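You operate a simulated robot arm through the tools that you are given. There is no shell and no other tool. Be economical: measure what you need, move in short steps, check, and stop when the job is done.

You run a simulated robot arm. Do the job below in one go: nothing can be reset, and whatever is moved stays where it is left.

## Task
Put crimper 2 back to work: shut its guard and strip lever, switch on, crimp the lead.
Fine: one stroke only; the lead goes in the tray.

Only the result counts: the job must be done as asked and must still hold three seconds after the hand-in. Knocking over, shifting, dropping, spilling or breaking anything else fails it.

## Robot
A 6-joint arm with a two-finger parallel gripper, fixed in place. Base frame: the origin is at the foot of the arm, x ahead of it, y to its left, z up. Lengths are in m, angles in rad, forces in N, time in s.
With the tool pointing down near the work surface it reaches from about 0.1 to 0.58 m from the base axis. Its first joint turns from -1.152 to 1.152 rad. Payload 2.7 kg.
The TCP is the grasp point between the finger pads, 0.023 m short of the fingertips. In the tool frame z runs along the fingers and y along their closing line. The gripper opens to 0.094 m. The fingers are 0.038 m wide and 0.01 m thick; the gripper's body (0.054 by 0.096 m) begins 0.039 m behind the TCP.
Orientation is that of the tool frame in the base frame, as a unit quaternion [x, y, z, w]. With the fingers straight down and closing along the base's y, the tool's x points along the base's -x, its y along +y and its z along -z.

## Interface
- The arm moves only by the tool move_arm. Its argument "commands" is a list of rows, each a list of 7 numbers: the shift along the tool's x, y, z in units of 30 mm (1.0 is 30 mm), then the turn, a rotation vector about the tool's x, y, z in units of 6 degrees (1.0 is 6 degrees), then the closure, from 0 (fully open) to 1 (shut). In form: [[tx, ty, tz, rx, ry, rz, gripper], ...]. A call has 1 to 8 rows; each row shifts and turns the commanded pose from where the row before left it, along the tool's axes as they then stand. A call with a number of a shift or a turn outside -1 to 1 is refused whole. A row lasts 0.2 s, in which the tool goes at most 0.05 m and 0.15 rad; a call with a longer step from one row to the next is refused whole, and so is a gripper value outside its range. Where a pose cannot be reached the arm comes as near as it can. A force on the tool above 90 N (or 10 N above the force at the start of the call, whichever is more), or a blocked arm, ends the call early, and 0.2 s more pass. Each finger travels about 0.045 m/s and halts on what it meets, pressing with about 24 N; the grip force reading is that of the motor and also rises with nothing between the fingers. The clock runs only during rows and for 0.2 s after the last one: add rows that do not move to give the fingers time. It gives the time, the measured TCP pose, the force on the tool (base axes), the opening and the grip force at its end, in the units of the frame above (readings bear some noise).
- Cameras (640 x 400 px; columns grow to the right, rows downward): "scene" is fixed at [0.0875, -0.4469, 1.3951]; the picture's right is [0.61, -0.79, 0.00], its down [-0.52, -0.40, -0.76] and it looks along [0.60, 0.46, -0.65] (base axes); focal length 316 px, centre (320, 200). "wrist" rides on the gripper at [0.086, 0.016, -0.074] in the tool frame; the picture's right is [-0.18, 0.98, 0.00], its down [-0.58, -0.11, -0.81] and it looks along [-0.79, -0.15, 0.59] (tool axes); focal length 243 px, centre (320, 200). There is no depth. A picture from a camera that has moved, and an enlarged one, comes with that camera's place and axes in the base frame and with its lens.
- snapshot(camera): a new picture of that camera. The clock stands still meanwhile.
- enlarge(camera, box): a new picture of the part [left, top, right, bottom] of that camera's present view, enlarged. The clock stands still meanwhile.
- hand_in(): hands the job in; it is judged then, once.

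Go step by step. Nothing tells you positions but the pictures and the camera data: compare them with the known pose of the tool, close in by small moves and look again before you grip or let go. The budget is 120 turns and 76 pictures, counting those below and the enlarged ones. Unless the task says otherwise, let go and move clear before handing in, and close with one line.

The tools are called after "Call:" as a command line: name --pt "numbers of a row" for each row, then --argument value for the rest, lists and objects as JSON in quotes. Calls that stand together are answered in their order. move_arm: Moves the arm, as the interface text tells. Its arguments: {"type":"object","properties":{"commands":{"type":"array"}},"required":["commands"]} The other tools are called the same way: snapshot (camera) takes a picture; enlarge (camera, box) takes an enlarged picture of a part of a camera's view; hand_in () hands the job in.

At the start:

```text
clock: 0.0
ee_pos: [0.4632, 0.0792, 1.1449]
tool_rot: [-0.001, 1.0, 0.0, -0.001]
contact_force: [0.4, 0.0, -0.9]
width: 0.0943
grip_force: 0.0
```

scene: 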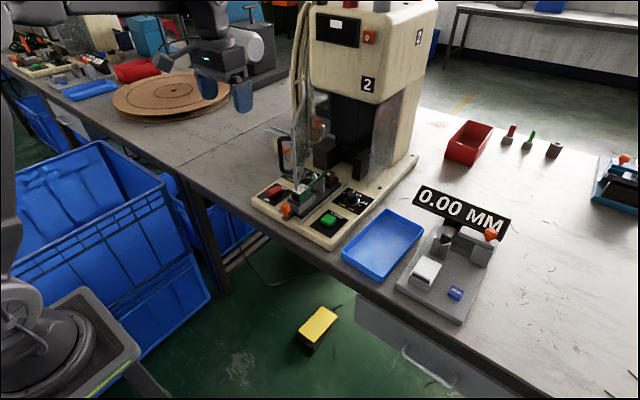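
wrist: 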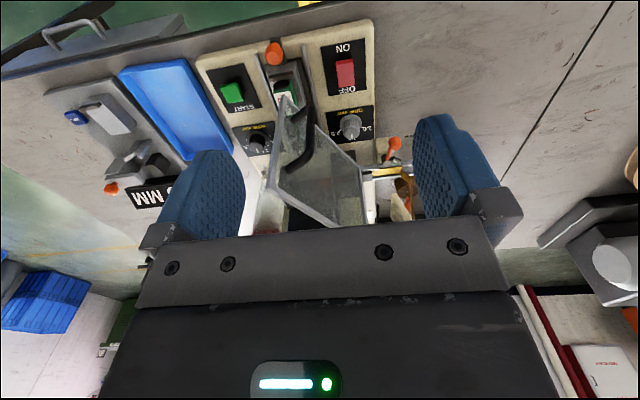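

I see crimper 2 ahead with its transparent guard, a strip lever, a red ON/OFF rocker, a green START button and the blue tray. I look closer before moving.

Call:
enlarge --camera "scene" --box '[240, 80, 440, 260]'

Call:
enlarge --camera "wrist" --box '[190, 20, 430, 240]'

Call:
enlarge --camera "scene" --box '[250, 150, 380, 250]'

```text
2.22 times, centred on (340, 170) of scene
camera zoom: at [0.0875, -0.4469, 1.3951], right [0.61, -0.79, 0.0], down [-0.52, -0.4, -0.76], along [0.6, 0.46, -0.65], focal length 703 px, centre (276, 267)
```

zoom: 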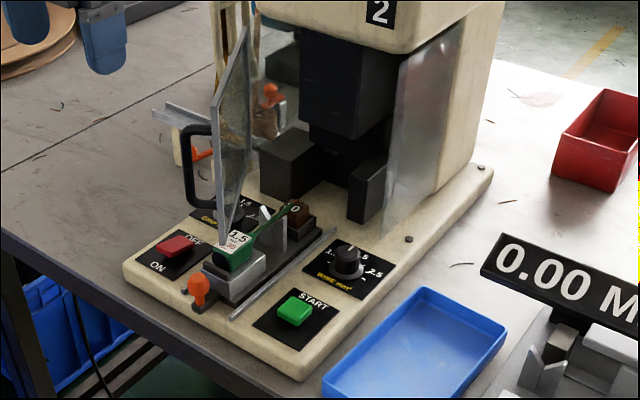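

```text
1.82 times, centred on (310, 130) of wrist
camera zoom: at [0.3772, 0.0936, 1.2191], right [0.18, 0.98, 0.0], down [0.58, -0.11, 0.81], along [0.79, -0.15, -0.59], focal length 441 px, centre (338, 327)
```

zoom: 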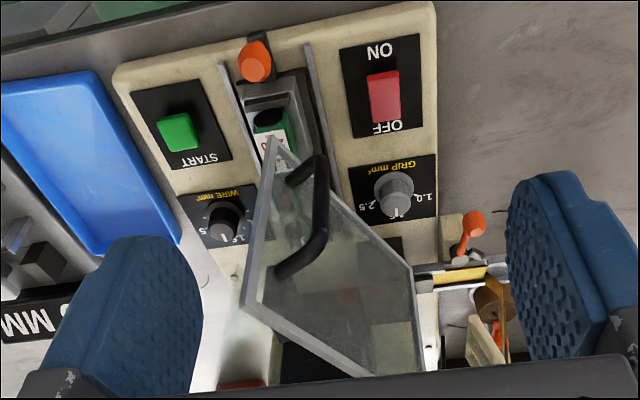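

```text
4.00 times, centred on (315, 200) of scene
camera zoom: at [0.0875, -0.4469, 1.3951], right [0.61, -0.79, 0.0], down [-0.52, -0.4, -0.76], along [0.6, 0.46, -0.65], focal length 1265 px, centre (340, 200)
```

zoom: 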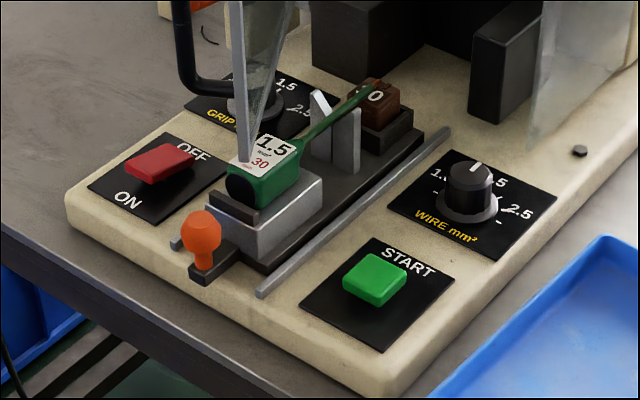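

The two views together put the panel's top near z≈0.81: START at about (0.58,-0.10), the rocker at (0.58,0.10) and the carriage knob at (0.52,0,0.84). I look closer at the dials, the tag and the strip lever.

Call:
enlarge --camera "wrist" --box '[260, 60, 390, 150]'

Call:
enlarge --camera "wrist" --box '[360, 120, 470, 220]'

Call:
enlarge --camera "scene" --box '[280, 150, 390, 220]'

Call:
enlarge --camera "scene" --box '[265, 80, 345, 150]'

```text
4.44 times, centred on (325, 105) of wrist
camera zoom: at [0.3772, 0.0936, 1.2191], right [0.18, 0.98, 0.0], down [0.58, -0.11, 0.81], along [0.79, -0.15, -0.59], focal length 1078 px, centre (298, 622)
```

zoom: 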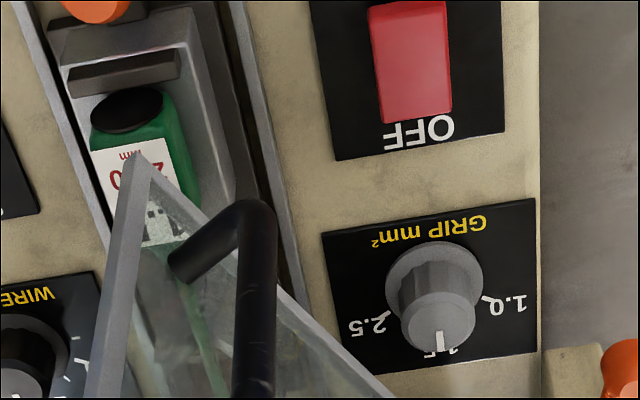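

```text
4.00 times, centred on (415, 170) of wrist
camera zoom: at [0.3772, 0.0936, 1.2191], right [0.18, 0.98, 0.0], down [0.58, -0.11, 0.81], along [0.79, -0.15, -0.59], focal length 970 px, centre (-60, 320)
```

zoom: 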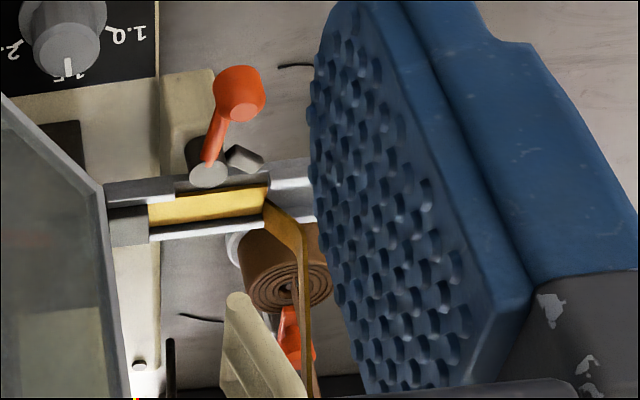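

```text
5.71 times, centred on (335, 185) of scene
camera zoom: at [0.0875, -0.4469, 1.3951], right [0.61, -0.79, 0.0], down [-0.52, -0.4, -0.76], along [0.6, 0.46, -0.65], focal length 1807 px, centre (234, 286)
```

zoom: 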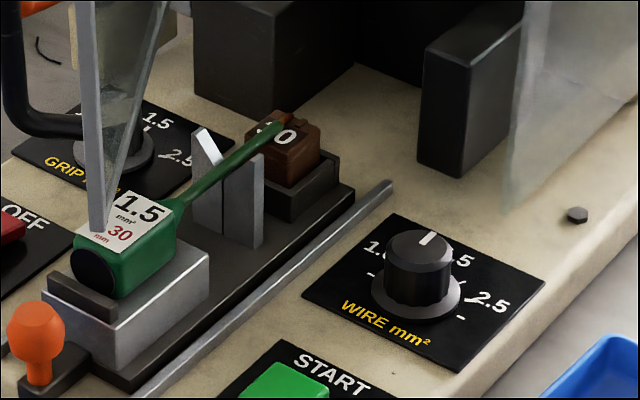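

```text
5.71 times, centred on (305, 115) of scene
camera zoom: at [0.0875, -0.4469, 1.3951], right [0.61, -0.79, 0.0], down [-0.52, -0.4, -0.76], along [0.6, 0.46, -0.65], focal length 1807 px, centre (406, 686)
```

zoom: 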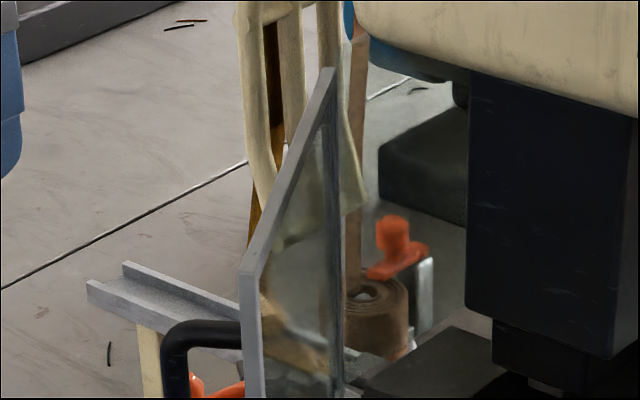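

Both dials look to be at 1.5, matching the tag. I check the stop block, the spares on the bench and the gauge.

Call:
enlarge --camera "scene" --box '[315, 160, 347, 180]'

Call:
enlarge --camera "scene" --box '[440, 110, 580, 180]'

Call:
enlarge --camera "scene" --box '[390, 180, 520, 330]'

```text
16.00 times, centred on (331, 170) of scene
camera zoom: at [0.0875, -0.4469, 1.3951], right [0.61, -0.79, 0.0], down [-0.52, -0.4, -0.76], along [0.6, 0.46, -0.65], focal length 5059 px, centre (144, 680)
```

zoom: 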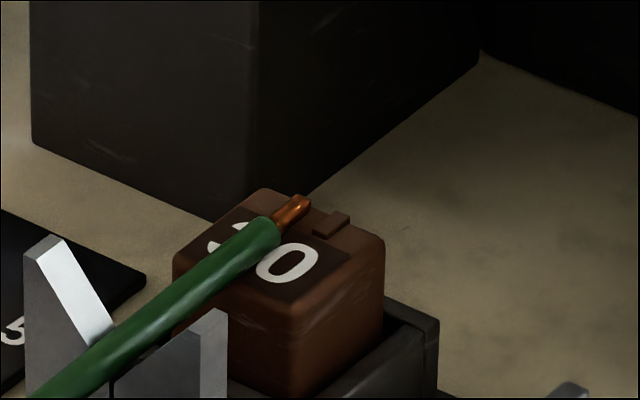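

```text
4.57 times, centred on (510, 145) of scene
camera zoom: at [0.0875, -0.4469, 1.3951], right [0.61, -0.79, 0.0], down [-0.52, -0.4, -0.76], along [0.6, 0.46, -0.65], focal length 1445 px, centre (-549, 451)
```

zoom: 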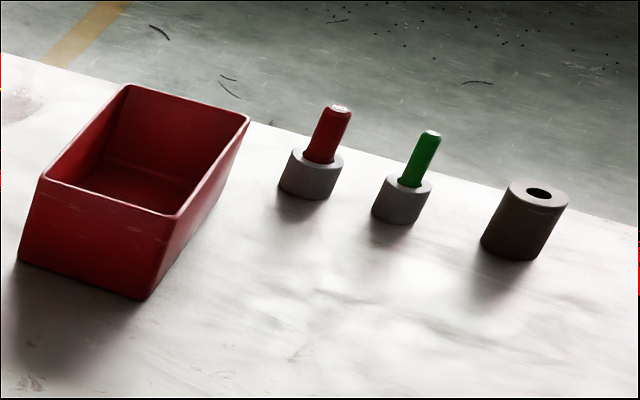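

```text
2.67 times, centred on (455, 255) of scene
camera zoom: at [0.0875, -0.4469, 1.3951], right [0.61, -0.79, 0.0], down [-0.52, -0.4, -0.76], along [0.6, 0.46, -0.65], focal length 843 px, centre (-40, 53)
```

zoom: 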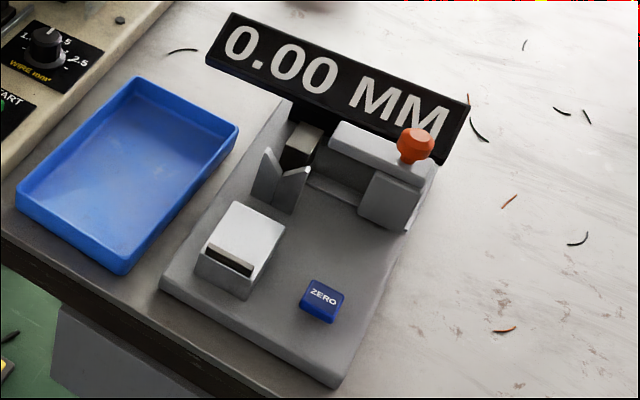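

The stop block reads "30", matching the tag, so nothing needs setting. Next I move left and lower, still short of the machine, to study the strip lever and the guard handle.

Call:
move_arm --pt "0 1 0 0 0 0 1" --pt "0 1 0 0 0 0 1" --pt "0 1 1 0 0 0 1" --pt "0 1 1 0 0 0 1" --pt "0 0 1 0 0 0 1" --pt "0 0 0 0 0 0 1"

Call:
snapshot --camera "wrist"

Call:
snapshot --camera "scene"

```text
clock: 1.4
ee_pos: [0.4634, 0.1951, 1.0531]
tool_rot: [0.0, 1.0, 0.0, 0.0]
contact_force: [-0.1, 1.0, -0.9]
width: 0.0002
grip_force: 23.9
```

```text
63 pictures are left
camera wrist: at [0.3778, 0.2106, 1.1288], right [0.18, 0.98, 0.0], down [0.58, -0.11, 0.81], along [0.79, -0.15, -0.59], focal length 243 px, centre (320, 200)
```

wrist: 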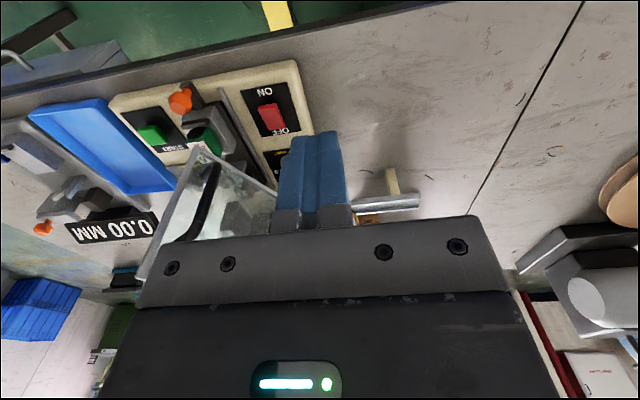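

```text
62 pictures are left
```

scene: 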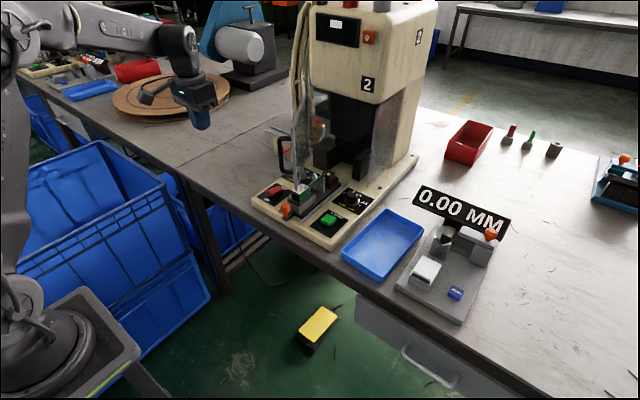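

The closed fingers hide the lever. I move further left to see it past the gripper.

Call:
move_arm --pt "0 1 0 0 0 0 1" --pt "0 1 0 0 0 0 1" --pt "0 1 0 0 0 0 1" --pt "0 1 0 0 0 0 1" --pt "0 1 1 0 0 0 1" --pt "0 0 0 0 0 0 1"

Call:
enlarge --camera "wrist" --box '[130, 70, 330, 230]'

```text
clock: 2.8
ee_pos: [0.4641, 0.3521, 1.0222]
tool_rot: [0.0, 1.0, 0.0, 0.0]
contact_force: [0.2, -0.2, 0.7]
width: 0.0002
grip_force: 24.6
```

```text
2.50 times, centred on (230, 150) of wrist
camera zoom: at [0.3786, 0.3666, 1.097], right [0.18, 0.98, 0.0], down [0.58, -0.11, 0.81], along [0.79, -0.15, -0.59], focal length 606 px, centre (545, 325)
```

zoom: 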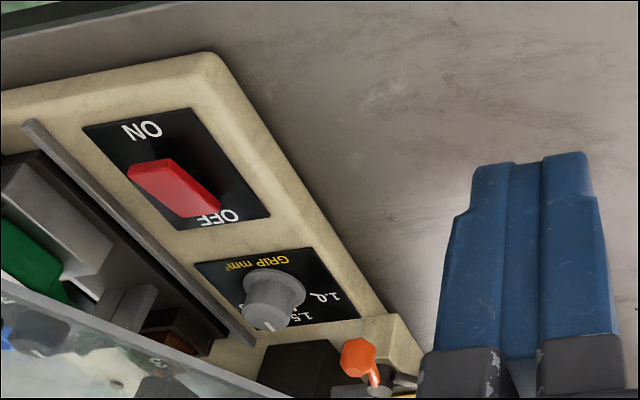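

I tilt the fingers forward about 24° so the camera looks less steeply down.

Call:
move_arm --pt "0 0 0 0 -1 0 1" --pt "0 0 0 0 -1 0 1" --pt "0 0 0 0 -1 0 1" --pt "0 0 0 0 -1 0 1" --pt "0 0 0 0 0 0 1"

Call:
snapshot --camera "wrist"

```text
clock: 4.0
ee_pos: [0.4635, 0.35, 1.024]
tool_rot: [0.0, 0.978, 0.0, 0.209]
contact_force: [-0.1, -0.5, 0.3]
width: 0.0
grip_force: 24.0
```

```text
60 pictures are left
camera wrist: at [0.355, 0.3642, 1.0573], right [0.17, 0.98, 0.08], down [0.2, -0.11, 0.97], along [0.96, -0.15, -0.22], focal length 243 px, centre (320, 200)
```

wrist: 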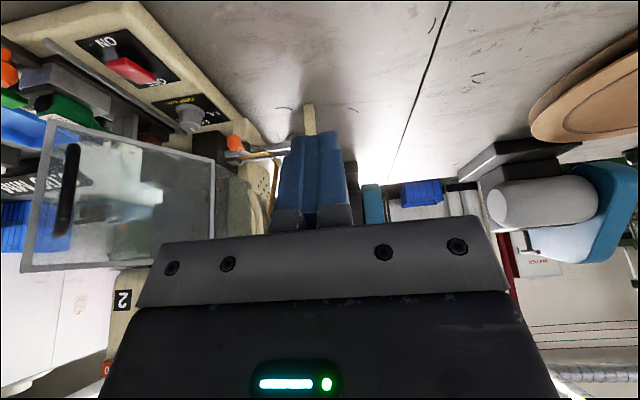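

Call:
enlarge --camera "wrist" --box '[200, 90, 320, 210]'

Call:
enlarge --camera "wrist" --box '[20, 90, 240, 280]'

```text
3.33 times, centred on (260, 150) of wrist
camera zoom: at [0.355, 0.3642, 1.0573], right [0.17, 0.98, 0.08], down [0.2, -0.11, 0.97], along [0.96, -0.15, -0.22], focal length 809 px, centre (520, 367)
```

zoom: 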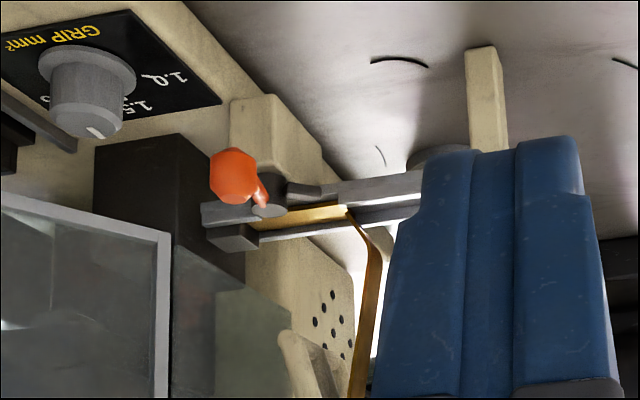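

```text
2.11 times, centred on (130, 185) of wrist
camera zoom: at [0.355, 0.3642, 1.0573], right [0.17, 0.98, 0.08], down [0.2, -0.11, 0.97], along [0.96, -0.15, -0.22], focal length 511 px, centre (720, 232)
```

zoom: 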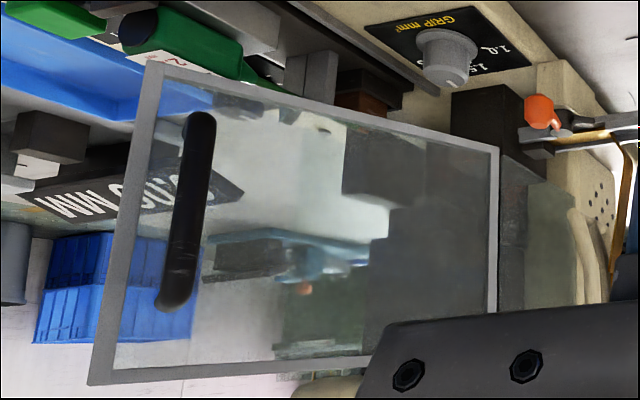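

The strip lever's knob is near (0.70,0.17,0.866) and its pivot near (0.756,0.163,0.858). I check the neighbouring station for how a shut lever looks, and the current view of this one.

Call:
enlarge --camera "scene" --box '[0, 20, 130, 110]'

Call:
enlarge --camera "scene" --box '[255, 110, 325, 160]'

```text
4.44 times, centred on (65, 65) of scene
camera zoom: at [0.0875, -0.4469, 1.3951], right [0.61, -0.79, 0.0], down [-0.52, -0.4, -0.76], along [0.6, 0.46, -0.65], focal length 1405 px, centre (1453, 800)
```

zoom: 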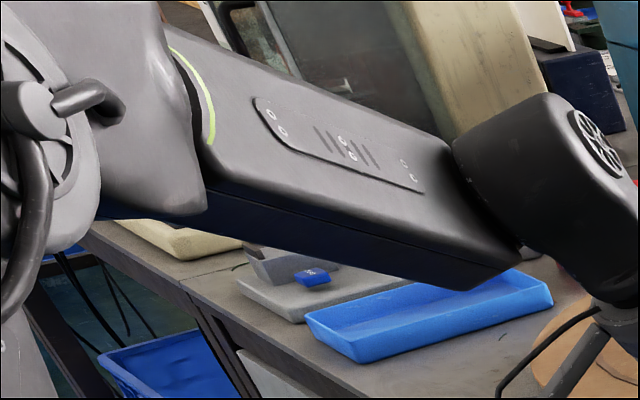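

```text
8.00 times, centred on (290, 135) of scene
camera zoom: at [0.0875, -0.4469, 1.3951], right [0.61, -0.79, 0.0], down [-0.52, -0.4, -0.76], along [0.6, 0.46, -0.65], focal length 2529 px, centre (560, 720)
```

zoom: 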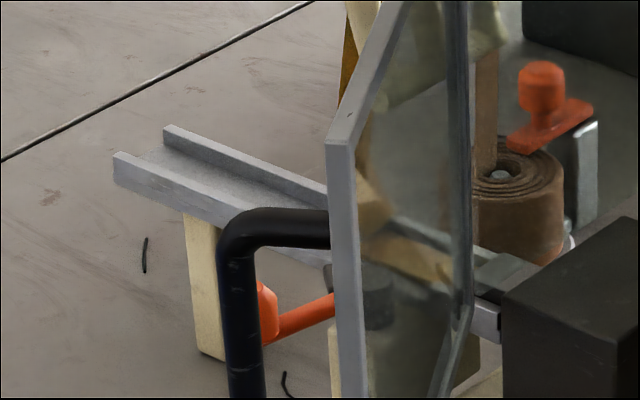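

The lever is a horizontal arm with an upright knob, apparently turning about a vertical pin. I move nearer to see which way it shuts.

Call:
move_arm --pt "-0.914 0 0.407 0 0 0 1" --pt "-0.914 0 0.407 0 0 0 1" --pt "-0.914 0 0.407 0 0 0 1" --pt "-0.914 0 0.407 0 0 0 1" --pt "0 0 0 0 1 0 1" --pt "0 0 0 0 0 0 1"

Call:
snapshot --camera "wrist"

```text
clock: 5.4
ee_pos: [0.5781, 0.3449, 1.0226]
tool_rot: [0.0, 0.988, 0.0, 0.156]
contact_force: [0.1, 0.1, -0.7]
width: 0.0
grip_force: 24.4
out of reach, approached as far as the arm can: row 5
```

```text
55 pictures are left
camera wrist: at [0.475, 0.3589, 1.0667], right [0.18, 0.98, 0.06], down [0.31, -0.11, 0.95], along [0.94, -0.15, -0.32], focal length 243 px, centre (320, 200)
```

wrist: 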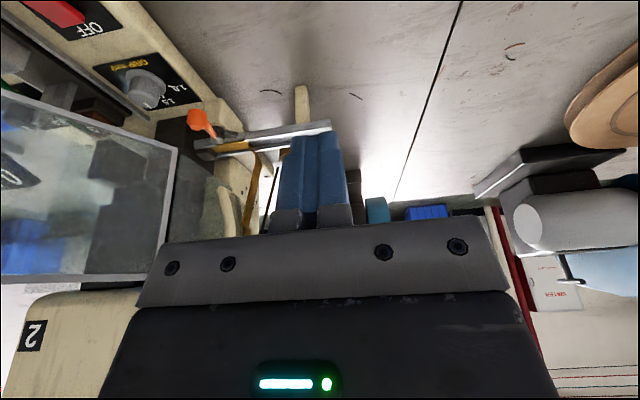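

Call:
enlarge --camera "wrist" --box '[170, 90, 290, 170]'

```text
5.00 times, centred on (230, 130) of wrist
camera zoom: at [0.475, 0.3589, 1.0667], right [0.18, 0.98, 0.06], down [0.31, -0.11, 0.95], along [0.94, -0.15, -0.32], focal length 1213 px, centre (770, 550)
```

zoom: 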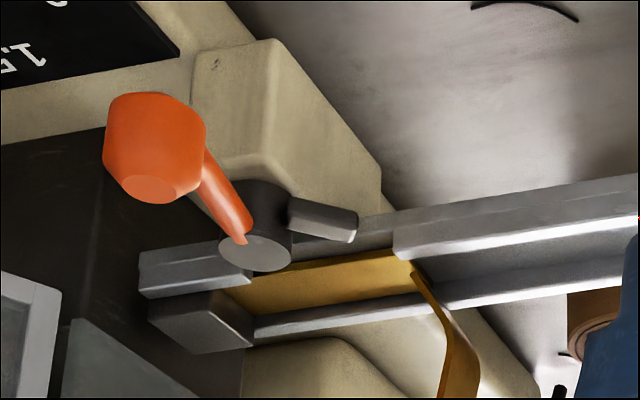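

The lever shuts clockwise seen from above, knob toward +y, which brings its nose over the strip. The guard hinges near (0.74,0.096) with its handle at about (0.564,0.046,0.97). I shut the guard first to make room, so I tilt the tool and bring it to the handle's +y side.

Call:
move_arm --pt "0.63 -1 -0.2 0 -1 0 1" --pt "0.61 -1 -0.27 0 -1 0 1" --pt "0.58 -1 -0.33 0 -1 0 1" --pt "0 -1 0 0 -1 0 1" --pt "0 -1 0 0 0 0 1" --pt "0 -1 0 0 0 0 1" --pt "0 -0.7 0 0 0 0 1" --pt "0 0 0 0 0 0 1"

Call:
snapshot --camera "wrist"

Call:
snapshot --camera "scene"

```text
clock: 7.2
ee_pos: [0.5172, 0.1431, 1.0241]
tool_rot: [0.0, 0.934, 0.0, 0.358]
contact_force: [0.4, -0.6, 0.2]
width: 0.0
grip_force: 23.9
```

```text
53 pictures are left
camera wrist: at [0.4041, 0.158, 1.021], right [0.14, 0.98, 0.12], down [-0.11, -0.11, 0.99], along [0.98, -0.15, 0.09], focal length 243 px, centre (320, 200)
```

wrist: 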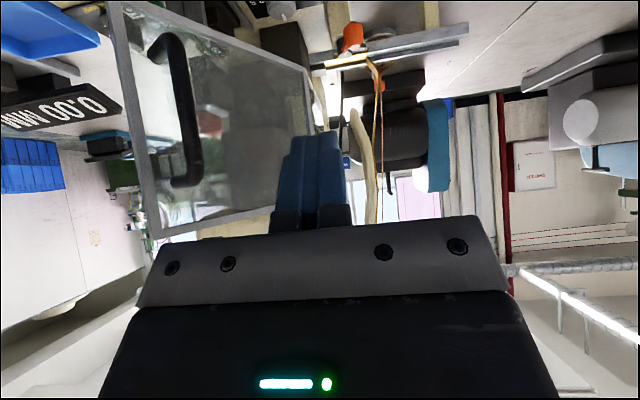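

```text
52 pictures are left
```

scene: 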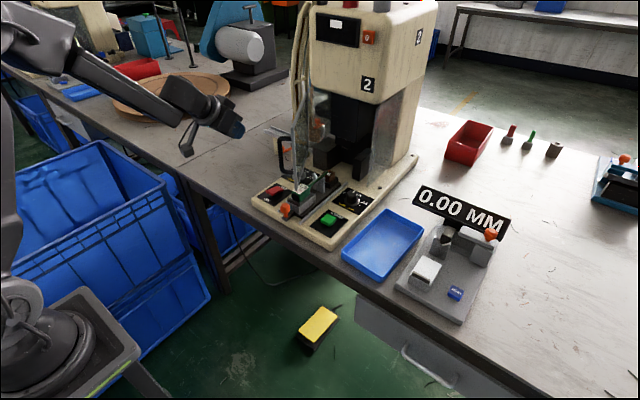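

The handle position is confirmed. I bring the fingertips level with it on the +y side.

Call:
move_arm --pt "0.49 0 0.545 0 0 0 1" --pt "0.49 0 0.545 0 0 0 1" --pt "-0.743 0 0.669 0 0 0 1" --pt "0 -1 0 0 0 0 1" --pt "0 -0.5 0 0 0 0 1" --pt "0 0 0 0 0 0 1"

Call:
enlarge --camera "scene" --box '[200, 80, 380, 200]'

Call:
snapshot --camera "wrist"

```text
clock: 8.6
ee_pos: [0.5486, 0.0996, 0.9778]
tool_rot: [0.001, 0.934, -0.001, 0.358]
contact_force: [1.0, 0.2, 0.2]
width: 0.0
grip_force: 24.5
```

```text
3.33 times, centred on (290, 140) of scene
camera zoom: at [0.0875, -0.4469, 1.3951], right [0.61, -0.79, 0.0], down [-0.52, -0.4, -0.76], along [0.6, 0.46, -0.65], focal length 1054 px, centre (420, 400)
```

zoom: 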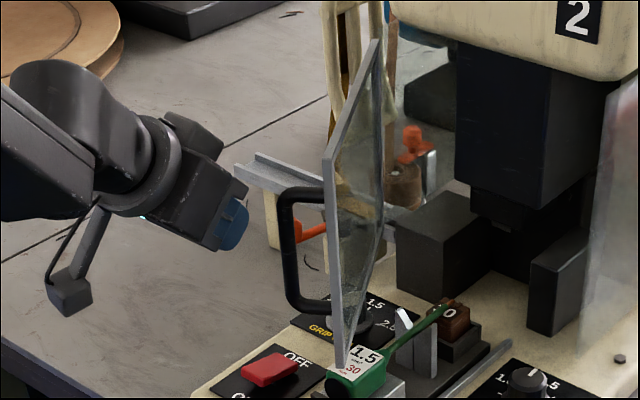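

```text
50 pictures are left
camera wrist: at [0.4348, 0.1139, 0.976], right [0.14, 0.98, 0.12], down [-0.11, -0.11, 0.99], along [0.98, -0.15, 0.09], focal length 243 px, centre (320, 200)
```

wrist: 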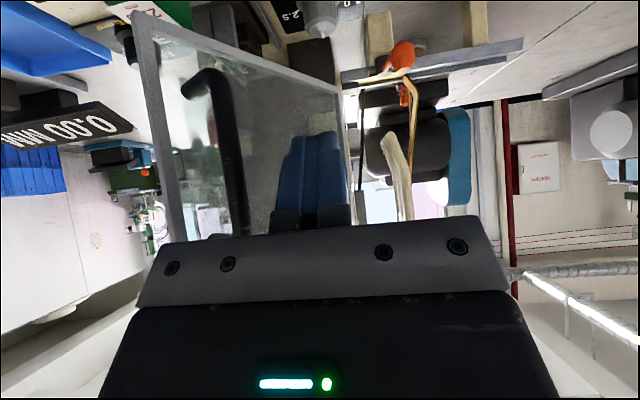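

I sweep the handle toward -y along its arc, then look.

Call:
move_arm --pt "0 -0.83 0 0 0 0 1" --pt "-0.07 -0.83 0.07 0 0 0 1" --pt "-0.12 -0.83 0.11 0 0 0 1" --pt "-0.25 -0.83 0.22 0 0 0 1" --pt "-0.37 -0.73 0.33 0 0 0 1" --pt "0 0 0 0 0 0 1"

Call:
enlarge --camera "scene" --box '[200, 80, 380, 200]'

```text
clock: 10.0
ee_pos: [0.565, 0.0351, 0.9766]
tool_rot: [0.001, 0.934, -0.002, 0.358]
contact_force: [0.7, -0.3, 0.2]
width: 0.0001
grip_force: 24.1
out of reach, approached as far as the arm can: row 3, 4, 5
```

```text
3.33 times, centred on (290, 140) of scene
camera zoom: at [0.0875, -0.4469, 1.3951], right [0.61, -0.79, 0.0], down [-0.52, -0.4, -0.76], along [0.6, 0.46, -0.65], focal length 1054 px, centre (420, 400)
```

zoom: 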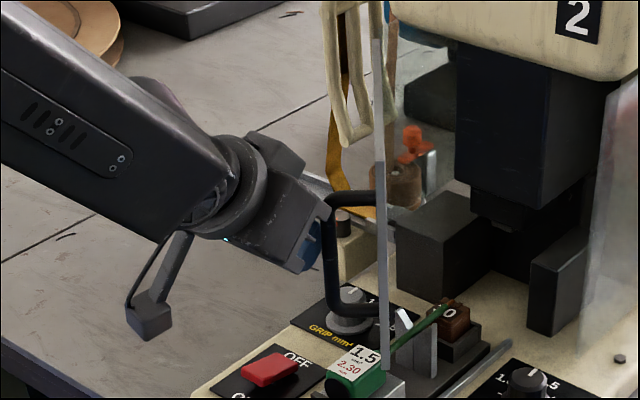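

The guard is following, but the arm stalled, probably because the tool lies in line with the forearm. I back off to +y and tilt further forward before going on.

Call:
move_arm --pt "0.3 1 -0.27 0 0 0 1" --pt "0.3 1 -0.27 0 0 0 1" --pt "0.3 1 -0.27 0 0 0 1" --pt "0 0.5 0 0 0 0 1" --pt "0 0 0 0 0 0 1"

```text
clock: 11.2
ee_pos: [0.5272, 0.1418, 0.9761]
tool_rot: [-0.001, 0.933, 0.0, 0.359]
contact_force: [0.0, -0.6, 0.1]
width: 0.0
grip_force: 24.4
```

Call:
move_arm --pt "0 0 0 0 -1 0 1" --pt "0 0 0 0 -1 0 1" --pt "0 0 0 0 -1 0 1" --pt "0 0 0 0 -1 0 1" --pt "0 0 0 0 0 0 1"

Call:
snapshot --camera "scene"

```text
clock: 12.4
ee_pos: [0.525, 0.1399, 0.975]
tool_rot: [-0.001, 0.838, 0.001, 0.546]
contact_force: [-0.8, 0.5, 0.5]
width: 0.0
grip_force: 24.4
```

```text
48 pictures are left
```

scene: 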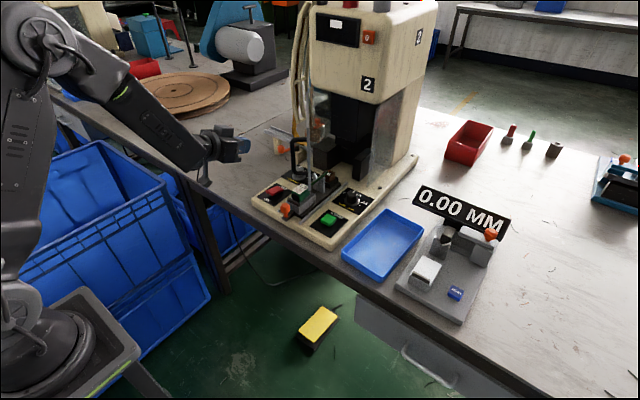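

Call:
move_arm --pt "-0.16 -0.89 0.356 0 0 0 1" --pt "-0.16 -0.89 0.356 0 0 0 1" --pt "-0.16 -0.89 0.356 0 0 0 1" --pt "-0.1 -0.87 0.23 0 0 0 1" --pt "-0.1 -0.87 0.23 0 0 0 1" --pt "-0.23 -0.87 0.52 0 0 0 1" --pt "0 0 0 0 0 0 1"

Call:
enlarge --camera "scene" --box '[200, 80, 380, 200]'

Call:
snapshot --camera "wrist"

```text
clock: 14.0
ee_pos: [0.5665, 0.1102, 0.9735]
tool_rot: [0.003, 0.84, -0.005, 0.543]
contact_force: [-0.5, -0.8, -0.1]
width: 0.0
grip_force: 23.9
out of reach, approached as far as the arm can: row 2, 3, 4, 5, 6
```

```text
3.33 times, centred on (290, 140) of scene
camera zoom: at [0.0875, -0.4469, 1.3951], right [0.61, -0.79, 0.0], down [-0.52, -0.4, -0.76], along [0.6, 0.46, -0.65], focal length 1054 px, centre (420, 400)
```

zoom: 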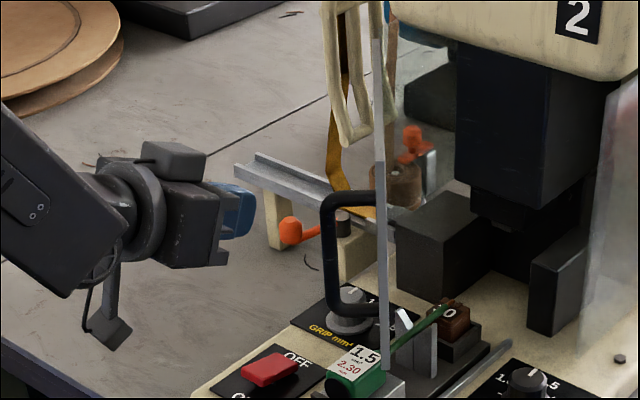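

```text
46 pictures are left
camera wrist: at [0.4642, 0.1249, 0.9258], right [0.09, 0.98, 0.16], down [-0.5, -0.1, 0.86], along [0.86, -0.16, 0.48], focal length 243 px, centre (320, 200)
```

wrist: 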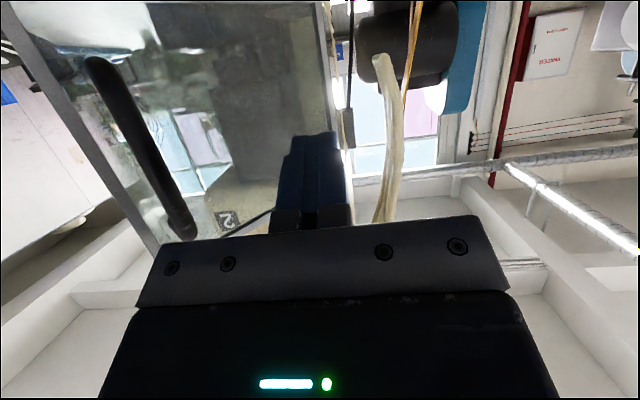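

The stall looks like a wrist-joint limit, reached because the yaw was out of the arm's plane when I tilted. I go back to a steep tool, move to y≈0 and tilt there in-plane.

Call:
move_arm --pt "0.27 0.5 -0.6 0 0 0 1" --pt "0.27 0.5 -0.6 0 1 0 1" --pt "0.3 0 -0.6 0 1 0 1" --pt "0 0 0 0 1 0 1" --pt "0 0 0 0 1 0 1" --pt "0 0 0 0 1 0 1" --pt "0 0 0 0 1 0 1" --pt "0 0 0 0 1 0 1"

Call:
move_arm --pt "0 0 0 0 1 0 1" --pt "0 0 0 0 1 0 1" --pt "0 -1 0 0 0 0 1" --pt "0 -1 0 0 0 0 1" --pt "0 -1 0 0 0 0 1" --pt "0 -1 0 0 0 0 1" --pt "0 -0.7 0 0 0 0 1" --pt "0 0 0 0 0 0 1"

```text
clock: 15.8
ee_pos: [0.5123, 0.133, 0.977]
tool_rot: [0.004, 0.972, -0.008, 0.237]
contact_force: [0.1, 0.0, -0.2]
width: 0.0
grip_force: 24.1
out of reach, approached as far as the arm can: row 7
```

```text
clock: 17.6
ee_pos: [0.5098, -0.0084, 0.9796]
tool_rot: [0.005, 0.991, -0.007, 0.135]
contact_force: [0.9, -0.3, -0.8]
width: 0.0
grip_force: 24.7
```

Call:
move_arm --pt "0 0.27 0 0 -1 0 1" --pt "0 0 0 0 -1 0 1" --pt "0 0 0 0 -1 0 1" --pt "0 0 0 0 -1 0 1" --pt "0 0 0 0 -1 0 1" --pt "0 0 0 0 -1 0 1" --pt "0 0 0 0 -1 0 1" --pt "0 0 0 0 -1 0 1"

Call:
snapshot --camera "scene"

```text
clock: 19.4
ee_pos: [0.5416, 0.0183, 1.0072]
tool_rot: [0.014, 0.891, -0.045, 0.451]
contact_force: [0.0, 0.6, 0.1]
width: 0.0
grip_force: 23.9
out of reach, approached as far as the arm can: row 4, 5, 6, 8
```

```text
45 pictures are left
```

scene: 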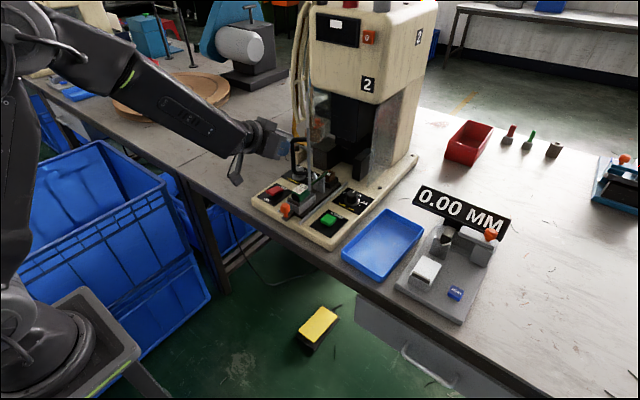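

Call:
move_arm --pt "0.7 -0.3 -0.1 0 -0.5 0 1" --pt "0.7 -0.3 -0.1 0 -0.5 0 1" --pt "0 0 0 0 -1 0 1" --pt "0 0 0 0 -1 0 1" --pt "0 0 0 0 0 0 1"

```text
clock: 20.6
ee_pos: [0.5152, 0.0813, 0.9904]
tool_rot: [0.006, 0.809, -0.042, 0.587]
contact_force: [0.6, 0.4, -0.1]
width: 0.0
grip_force: 24.1
out of reach, approached as far as the arm can: row 1, 2, 3, 4
```

The arm can work this way provided the tool's yaw stays negative relative to the arm's plane. I yaw the tool toward -y, which suits pushing the guard anyway.

Call:
move_arm --pt "0 0 0 0.95 0 0.31 1" --pt "0 0 0 0.95 0 0.31 1" --pt "0 0 0 0.95 0 0.31 1" --pt "0 0 0 0.95 0 0.31 1" --pt "0 0 0 0 0 0 1"

Call:
enlarge --camera "scene" --box '[200, 80, 380, 200]'

```text
clock: 21.8
ee_pos: [0.5157, 0.0808, 0.99]
tool_rot: [0.173, 0.782, -0.162, 0.576]
contact_force: [-0.1, 0.3, 0.0]
width: 0.0
grip_force: 23.7
```

```text
3.33 times, centred on (290, 140) of scene
camera zoom: at [0.0875, -0.4468, 1.3951], right [0.61, -0.79, 0.0], down [-0.52, -0.4, -0.76], along [0.6, 0.46, -0.65], focal length 1054 px, centre (420, 400)
```

zoom: 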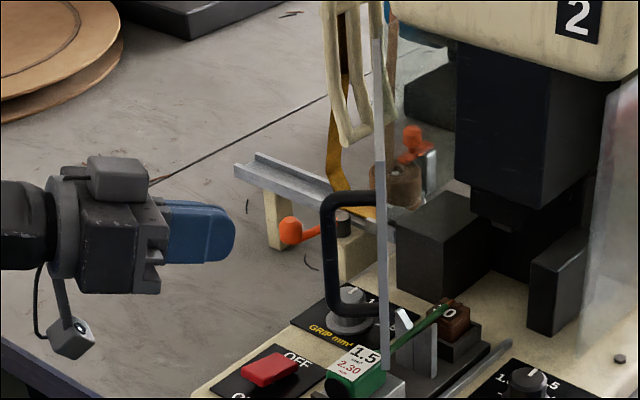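

Now I sweep the handle along its arc with the fingertips.

Call:
move_arm --pt "0.108 -0.32 0.87 0 0 0 1" --pt "0.108 -0.32 0.87 0 0 0 1" --pt "-0.21 -0.635 0.83 0 0 0 1" --pt "-0.248 -0.49 0.93 0 0 0 1" --pt "0 0 0 0 0 0 1"

Call:
enlarge --camera "scene" --box '[200, 80, 380, 200]'

```text
clock: 23.0
ee_pos: [0.5827, -0.0124, 0.9713]
tool_rot: [0.172, 0.782, -0.161, 0.576]
contact_force: [-0.5, 0.4, -0.4]
width: 0.0
grip_force: 23.3
```

```text
3.33 times, centred on (290, 140) of scene
camera zoom: at [0.0875, -0.4469, 1.3951], right [0.61, -0.79, 0.0], down [-0.52, -0.4, -0.76], along [0.6, 0.46, -0.65], focal length 1054 px, centre (420, 400)
```

zoom: 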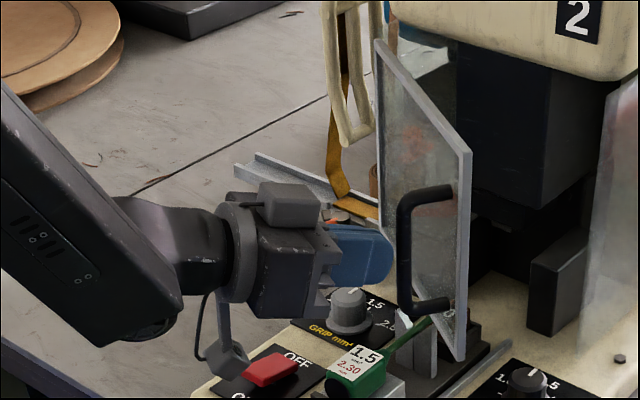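

The guard swings well; I continue.

Call:
move_arm --pt "-0.278 -0.293 0.994 0 0 0 1" --pt "-0.288 -0.122 0.996 0 0 0 1" --pt "-0.157 0.028 0.525 0 0 0 1" --pt "-0.157 0.028 0.525 0 0 0 1" --pt "0 0 0 0 0 0 1"

Call:
enlarge --camera "scene" --box '[200, 80, 380, 200]'

```text
clock: 24.2
ee_pos: [0.6643, -0.0642, 0.9686]
tool_rot: [0.173, 0.783, -0.161, 0.576]
contact_force: [0.7, -1.1, -0.7]
width: 0.0
grip_force: 24.0
```

```text
3.33 times, centred on (290, 140) of scene
camera zoom: at [0.0875, -0.4469, 1.3951], right [0.61, -0.79, 0.0], down [-0.52, -0.4, -0.76], along [0.6, 0.46, -0.65], focal length 1054 px, centre (420, 400)
```

zoom: 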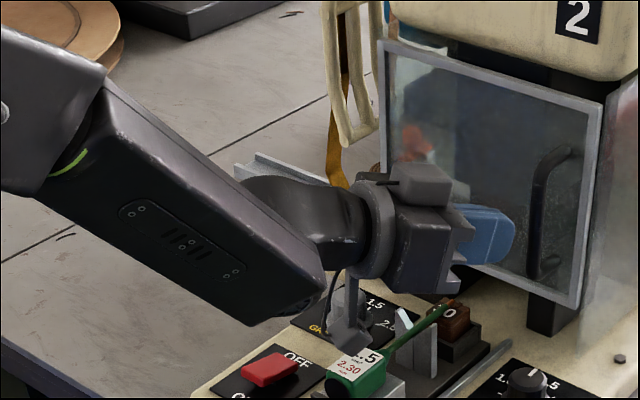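

The guard looks almost shut. I push gently further forward to seat it.

Call:
move_arm --pt "-0.14 0.1 0.42 0 0 0 1" --pt "-0.14 0.1 0.42 0 0 0 1" --pt "-0.14 0.1 0.42 0 0 0 1" --pt "0 0 0 0 0 0 1"

Call:
enlarge --camera "scene" --box '[250, 80, 430, 200]'

```text
clock: 24.9
ee_pos: [0.6841, -0.071, 0.9701]
tool_rot: [0.175, 0.783, -0.163, 0.574]
contact_force: [-74.9, 11.6, 18.5]
width: 0.0
grip_force: 23.7
stopped in row 3: the force on the tool passed its limit (the readings are from after the stop); the commanded pose is now the measured one
```

```text
3.33 times, centred on (340, 140) of scene
camera zoom: at [0.085, -0.4465, 1.3954], right [0.61, -0.79, 0.0], down [-0.51, -0.4, -0.76], along [0.6, 0.46, -0.65], focal length 1054 px, centre (253, 400)
```

zoom: 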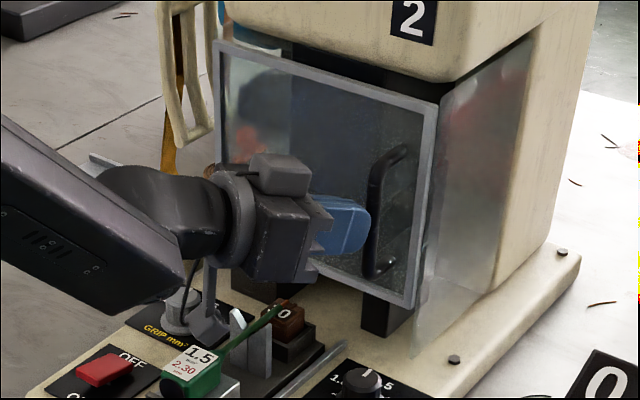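

The guard is shut against its stop. I back off and reorient for the strip lever.

Call:
move_arm --pt "0 0 -1 0 0 0 1" --pt "0 0 -1 0 0 0 1" --pt "0 0 -1 0 0 0 1" --pt "0.08 0.83 -0.42 0 0 0 1" --pt "0.08 0.83 -0.42 0 0 0 1" --pt "0.08 0.83 -0.42 0 0 0 1" --pt "0.08 0.83 -0.42 0 0 0 1" --pt "0.08 0.83 -0.42 0 0 0 1"

Call:
move_arm --pt "0 0 0 -0.95 0 -0.31 1" --pt "0 0 0 -0.95 0 -0.31 1" --pt "0 0 0 -0.95 0 -0.31 1" --pt "0 0 0 -0.95 0 -0.31 1" --pt "0 0 0 0 1 0 1" --pt "0 0 0 0 1 0 1" --pt "0 0 0 0 1 0 1" --pt "0 0 0 0 1 0 1"

Call:
enlarge --camera "scene" --box '[220, 60, 420, 200]'

```text
clock: 26.7
ee_pos: [0.6116, 0.108, 0.9922]
tool_rot: [0.173, 0.784, -0.162, 0.574]
contact_force: [0.3, 1.0, -0.4]
width: 0.0
grip_force: 23.6
```

```text
clock: 28.5
ee_pos: [0.6115, 0.1095, 0.9942]
tool_rot: [0.013, 0.914, -0.037, 0.405]
contact_force: [0.2, 1.4, -0.3]
width: 0.0002
grip_force: 23.4
```

```text
2.86 times, centred on (320, 130) of scene
camera zoom: at [0.0875, -0.4469, 1.3951], right [0.61, -0.79, 0.0], down [-0.52, -0.4, -0.76], along [0.6, 0.46, -0.65], focal length 903 px, centre (320, 400)
```

zoom: 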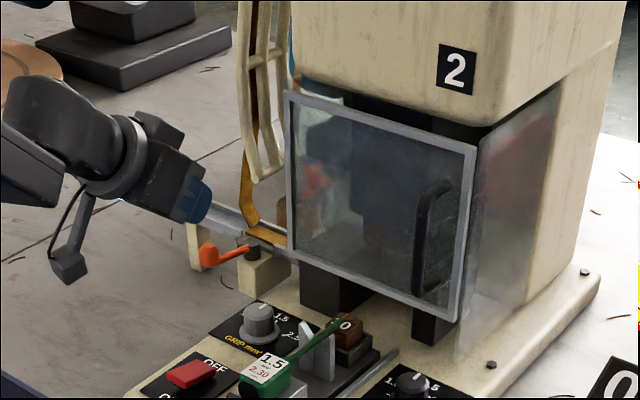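

The guard sits flush, and the lever position is confirmed: knob (0.697,0.176), pivot (0.755,0.163). I bring the fingertips to the -y side of the knob.

Call:
move_arm --pt "0.206 0.266 0.814 0 0 0 1" --pt "0.206 0.266 0.814 0 0 0 1" --pt "0.206 0.266 0.814 0 0 0 1" --pt "0.206 0.266 0.814 0 0 0 1" --pt "0 0 0 0 0 0 1"

Call:
enlarge --camera "scene" --box '[230, 90, 350, 190]'

Call:
snapshot --camera "wrist"

```text
clock: 29.7
ee_pos: [0.6694, 0.1352, 0.9073]
tool_rot: [0.013, 0.914, -0.038, 0.404]
contact_force: [-0.2, 1.2, 0.7]
width: 0.0001
grip_force: 23.8
```

```text
4.00 times, centred on (290, 140) of scene
camera zoom: at [0.0875, -0.4469, 1.3951], right [0.61, -0.79, 0.0], down [-0.52, -0.4, -0.76], along [0.6, 0.46, -0.65], focal length 1265 px, centre (440, 440)
```

zoom: 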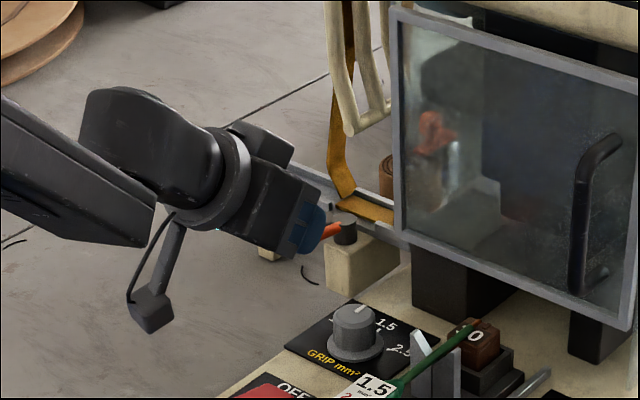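

```text
38 pictures are left
camera wrist: at [0.5585, 0.1548, 0.8932], right [0.18, 0.98, 0.08], down [-0.21, -0.04, 0.98], along [0.96, -0.19, 0.2], focal length 243 px, centre (320, 200)
```

wrist: 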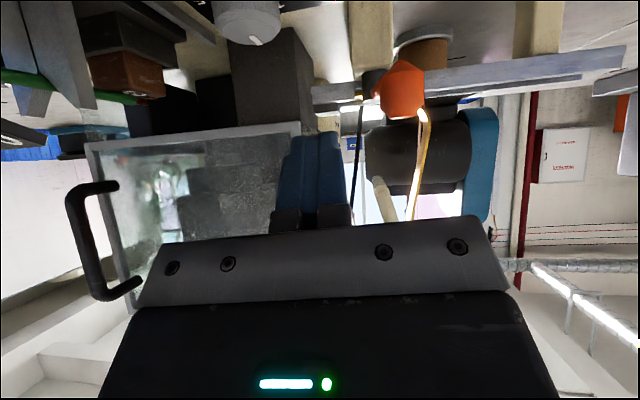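

Call:
move_arm --pt "0.19 0.06 0.78 0 0 0 1" --pt "0 0.667 -0.05 0 0 0 1" --pt "0 0.83 -0.065 0 0 0 1" --pt "-0.18 0.68 0.145 0 0 0 1" --pt "0 0 0 0 0 0 1"

Call:
enlarge --camera "scene" --box '[230, 90, 350, 190]'

Call:
snapshot --camera "wrist"

```text
clock: 30.9
ee_pos: [0.6922, 0.198, 0.8877]
tool_rot: [0.013, 0.914, -0.038, 0.404]
contact_force: [-0.7, -0.4, -0.1]
width: 0.0
grip_force: 24.6
```

```text
4.00 times, centred on (290, 140) of scene
camera zoom: at [0.0876, -0.4468, 1.3951], right [0.61, -0.79, 0.0], down [-0.52, -0.4, -0.76], along [0.6, 0.46, -0.65], focal length 1265 px, centre (440, 440)
```

zoom: 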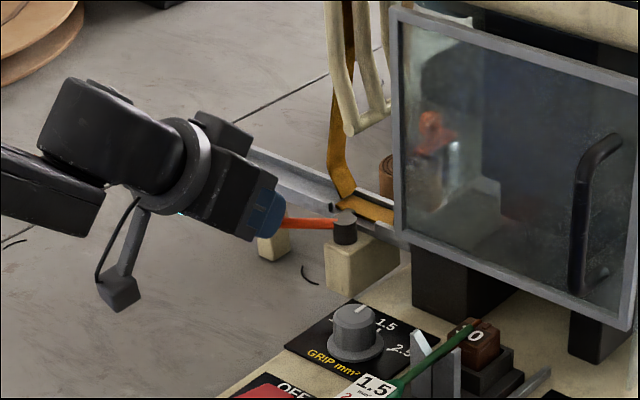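

```text
36 pictures are left
camera wrist: at [0.58, 0.2178, 0.8729], right [0.18, 0.98, 0.08], down [-0.21, -0.04, 0.98], along [0.96, -0.19, 0.2], focal length 243 px, centre (320, 200)
```

wrist: 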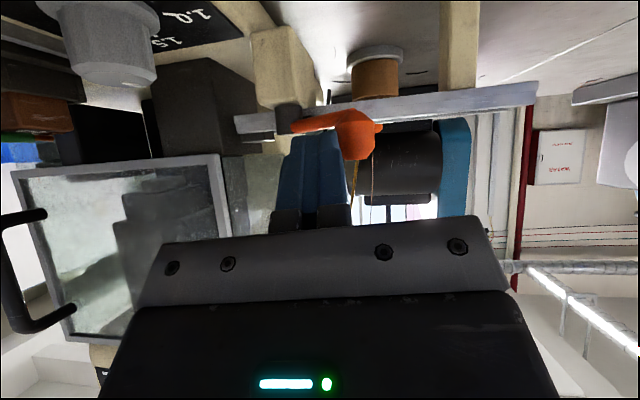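

The lever is swinging with its nose over the strip. I finish the arc in the +x direction.

Call:
move_arm --pt "-0.315 0.557 0.303 0 0 0 1" --pt "-0.473 0.37 0.49 0 0 0 1" --pt "-0.337 0.16 0.36 0 0 0 1" --pt "0 0 0 0 0 0 1"

Call:
enlarge --camera "scene" --box '[230, 90, 350, 190]'

```text
clock: 31.3
ee_pos: [0.6976, 0.204, 0.8873]
tool_rot: [0.025, 0.916, -0.052, 0.398]
contact_force: [-176.0, -28.7, 72.9]
width: 0.0001
grip_force: 23.8
stopped in row 2: the force on the tool passed its limit (the readings are from after the stop); the commanded pose is now the measured one
```

```text
4.00 times, centred on (290, 140) of scene
camera zoom: at [0.0842, -0.4478, 1.395], right [0.61, -0.79, 0.0], down [-0.51, -0.4, -0.76], along [0.6, 0.46, -0.65], focal length 1265 px, centre (440, 440)
```

zoom: 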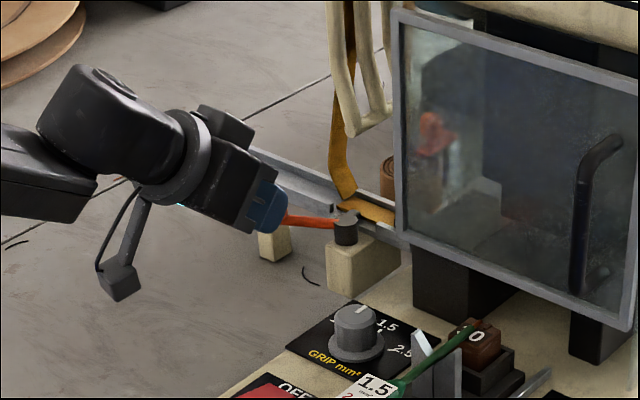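

A hard stop: either the lever is fully shut or the finger met the rail. I back off and look.

Call:
move_arm --pt "0 0 -1 0 0 0 1" --pt "0 -0.9 -0.5 0 0 0 1" --pt "0 -0.9 0 0 0 0 1" --pt "0 -0.9 0 0 0 0 1" --pt "0 0 0 0 0 0 1"

Call:
enlarge --camera "wrist" --box '[230, 0, 550, 200]'

Call:
enlarge --camera "scene" --box '[240, 110, 320, 170]'

```text
clock: 32.5
ee_pos: [0.6651, 0.1319, 0.9197]
tool_rot: [0.02, 0.916, -0.047, 0.399]
contact_force: [0.0, 0.0, -0.3]
width: 0.0001
grip_force: 24.0
```

```text
2.00 times, centred on (390, 100) of wrist
camera zoom: at [0.5542, 0.1541, 0.9069], right [0.2, 0.98, 0.07], down [-0.2, -0.03, 0.98], along [0.96, -0.21, 0.19], focal length 485 px, centre (180, 400)
```

zoom: 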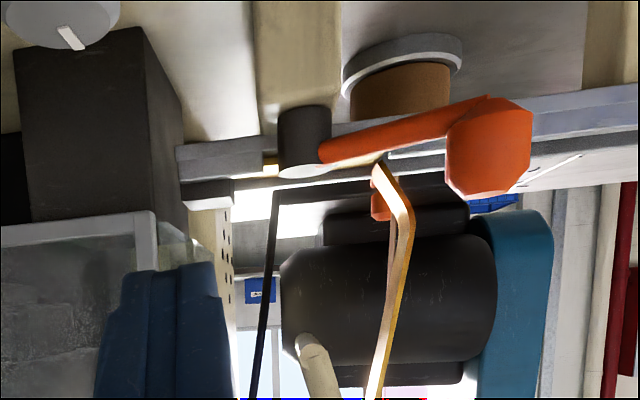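

```text
6.67 times, centred on (280, 140) of scene
camera zoom: at [0.0875, -0.4469, 1.3951], right [0.61, -0.79, 0.0], down [-0.52, -0.4, -0.76], along [0.6, 0.46, -0.65], focal length 2108 px, centre (587, 600)
```

zoom: 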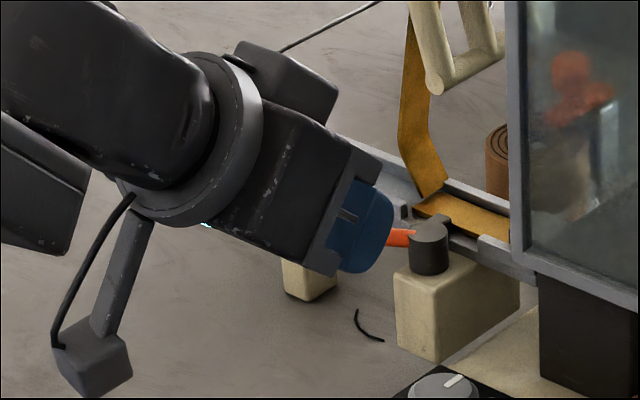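

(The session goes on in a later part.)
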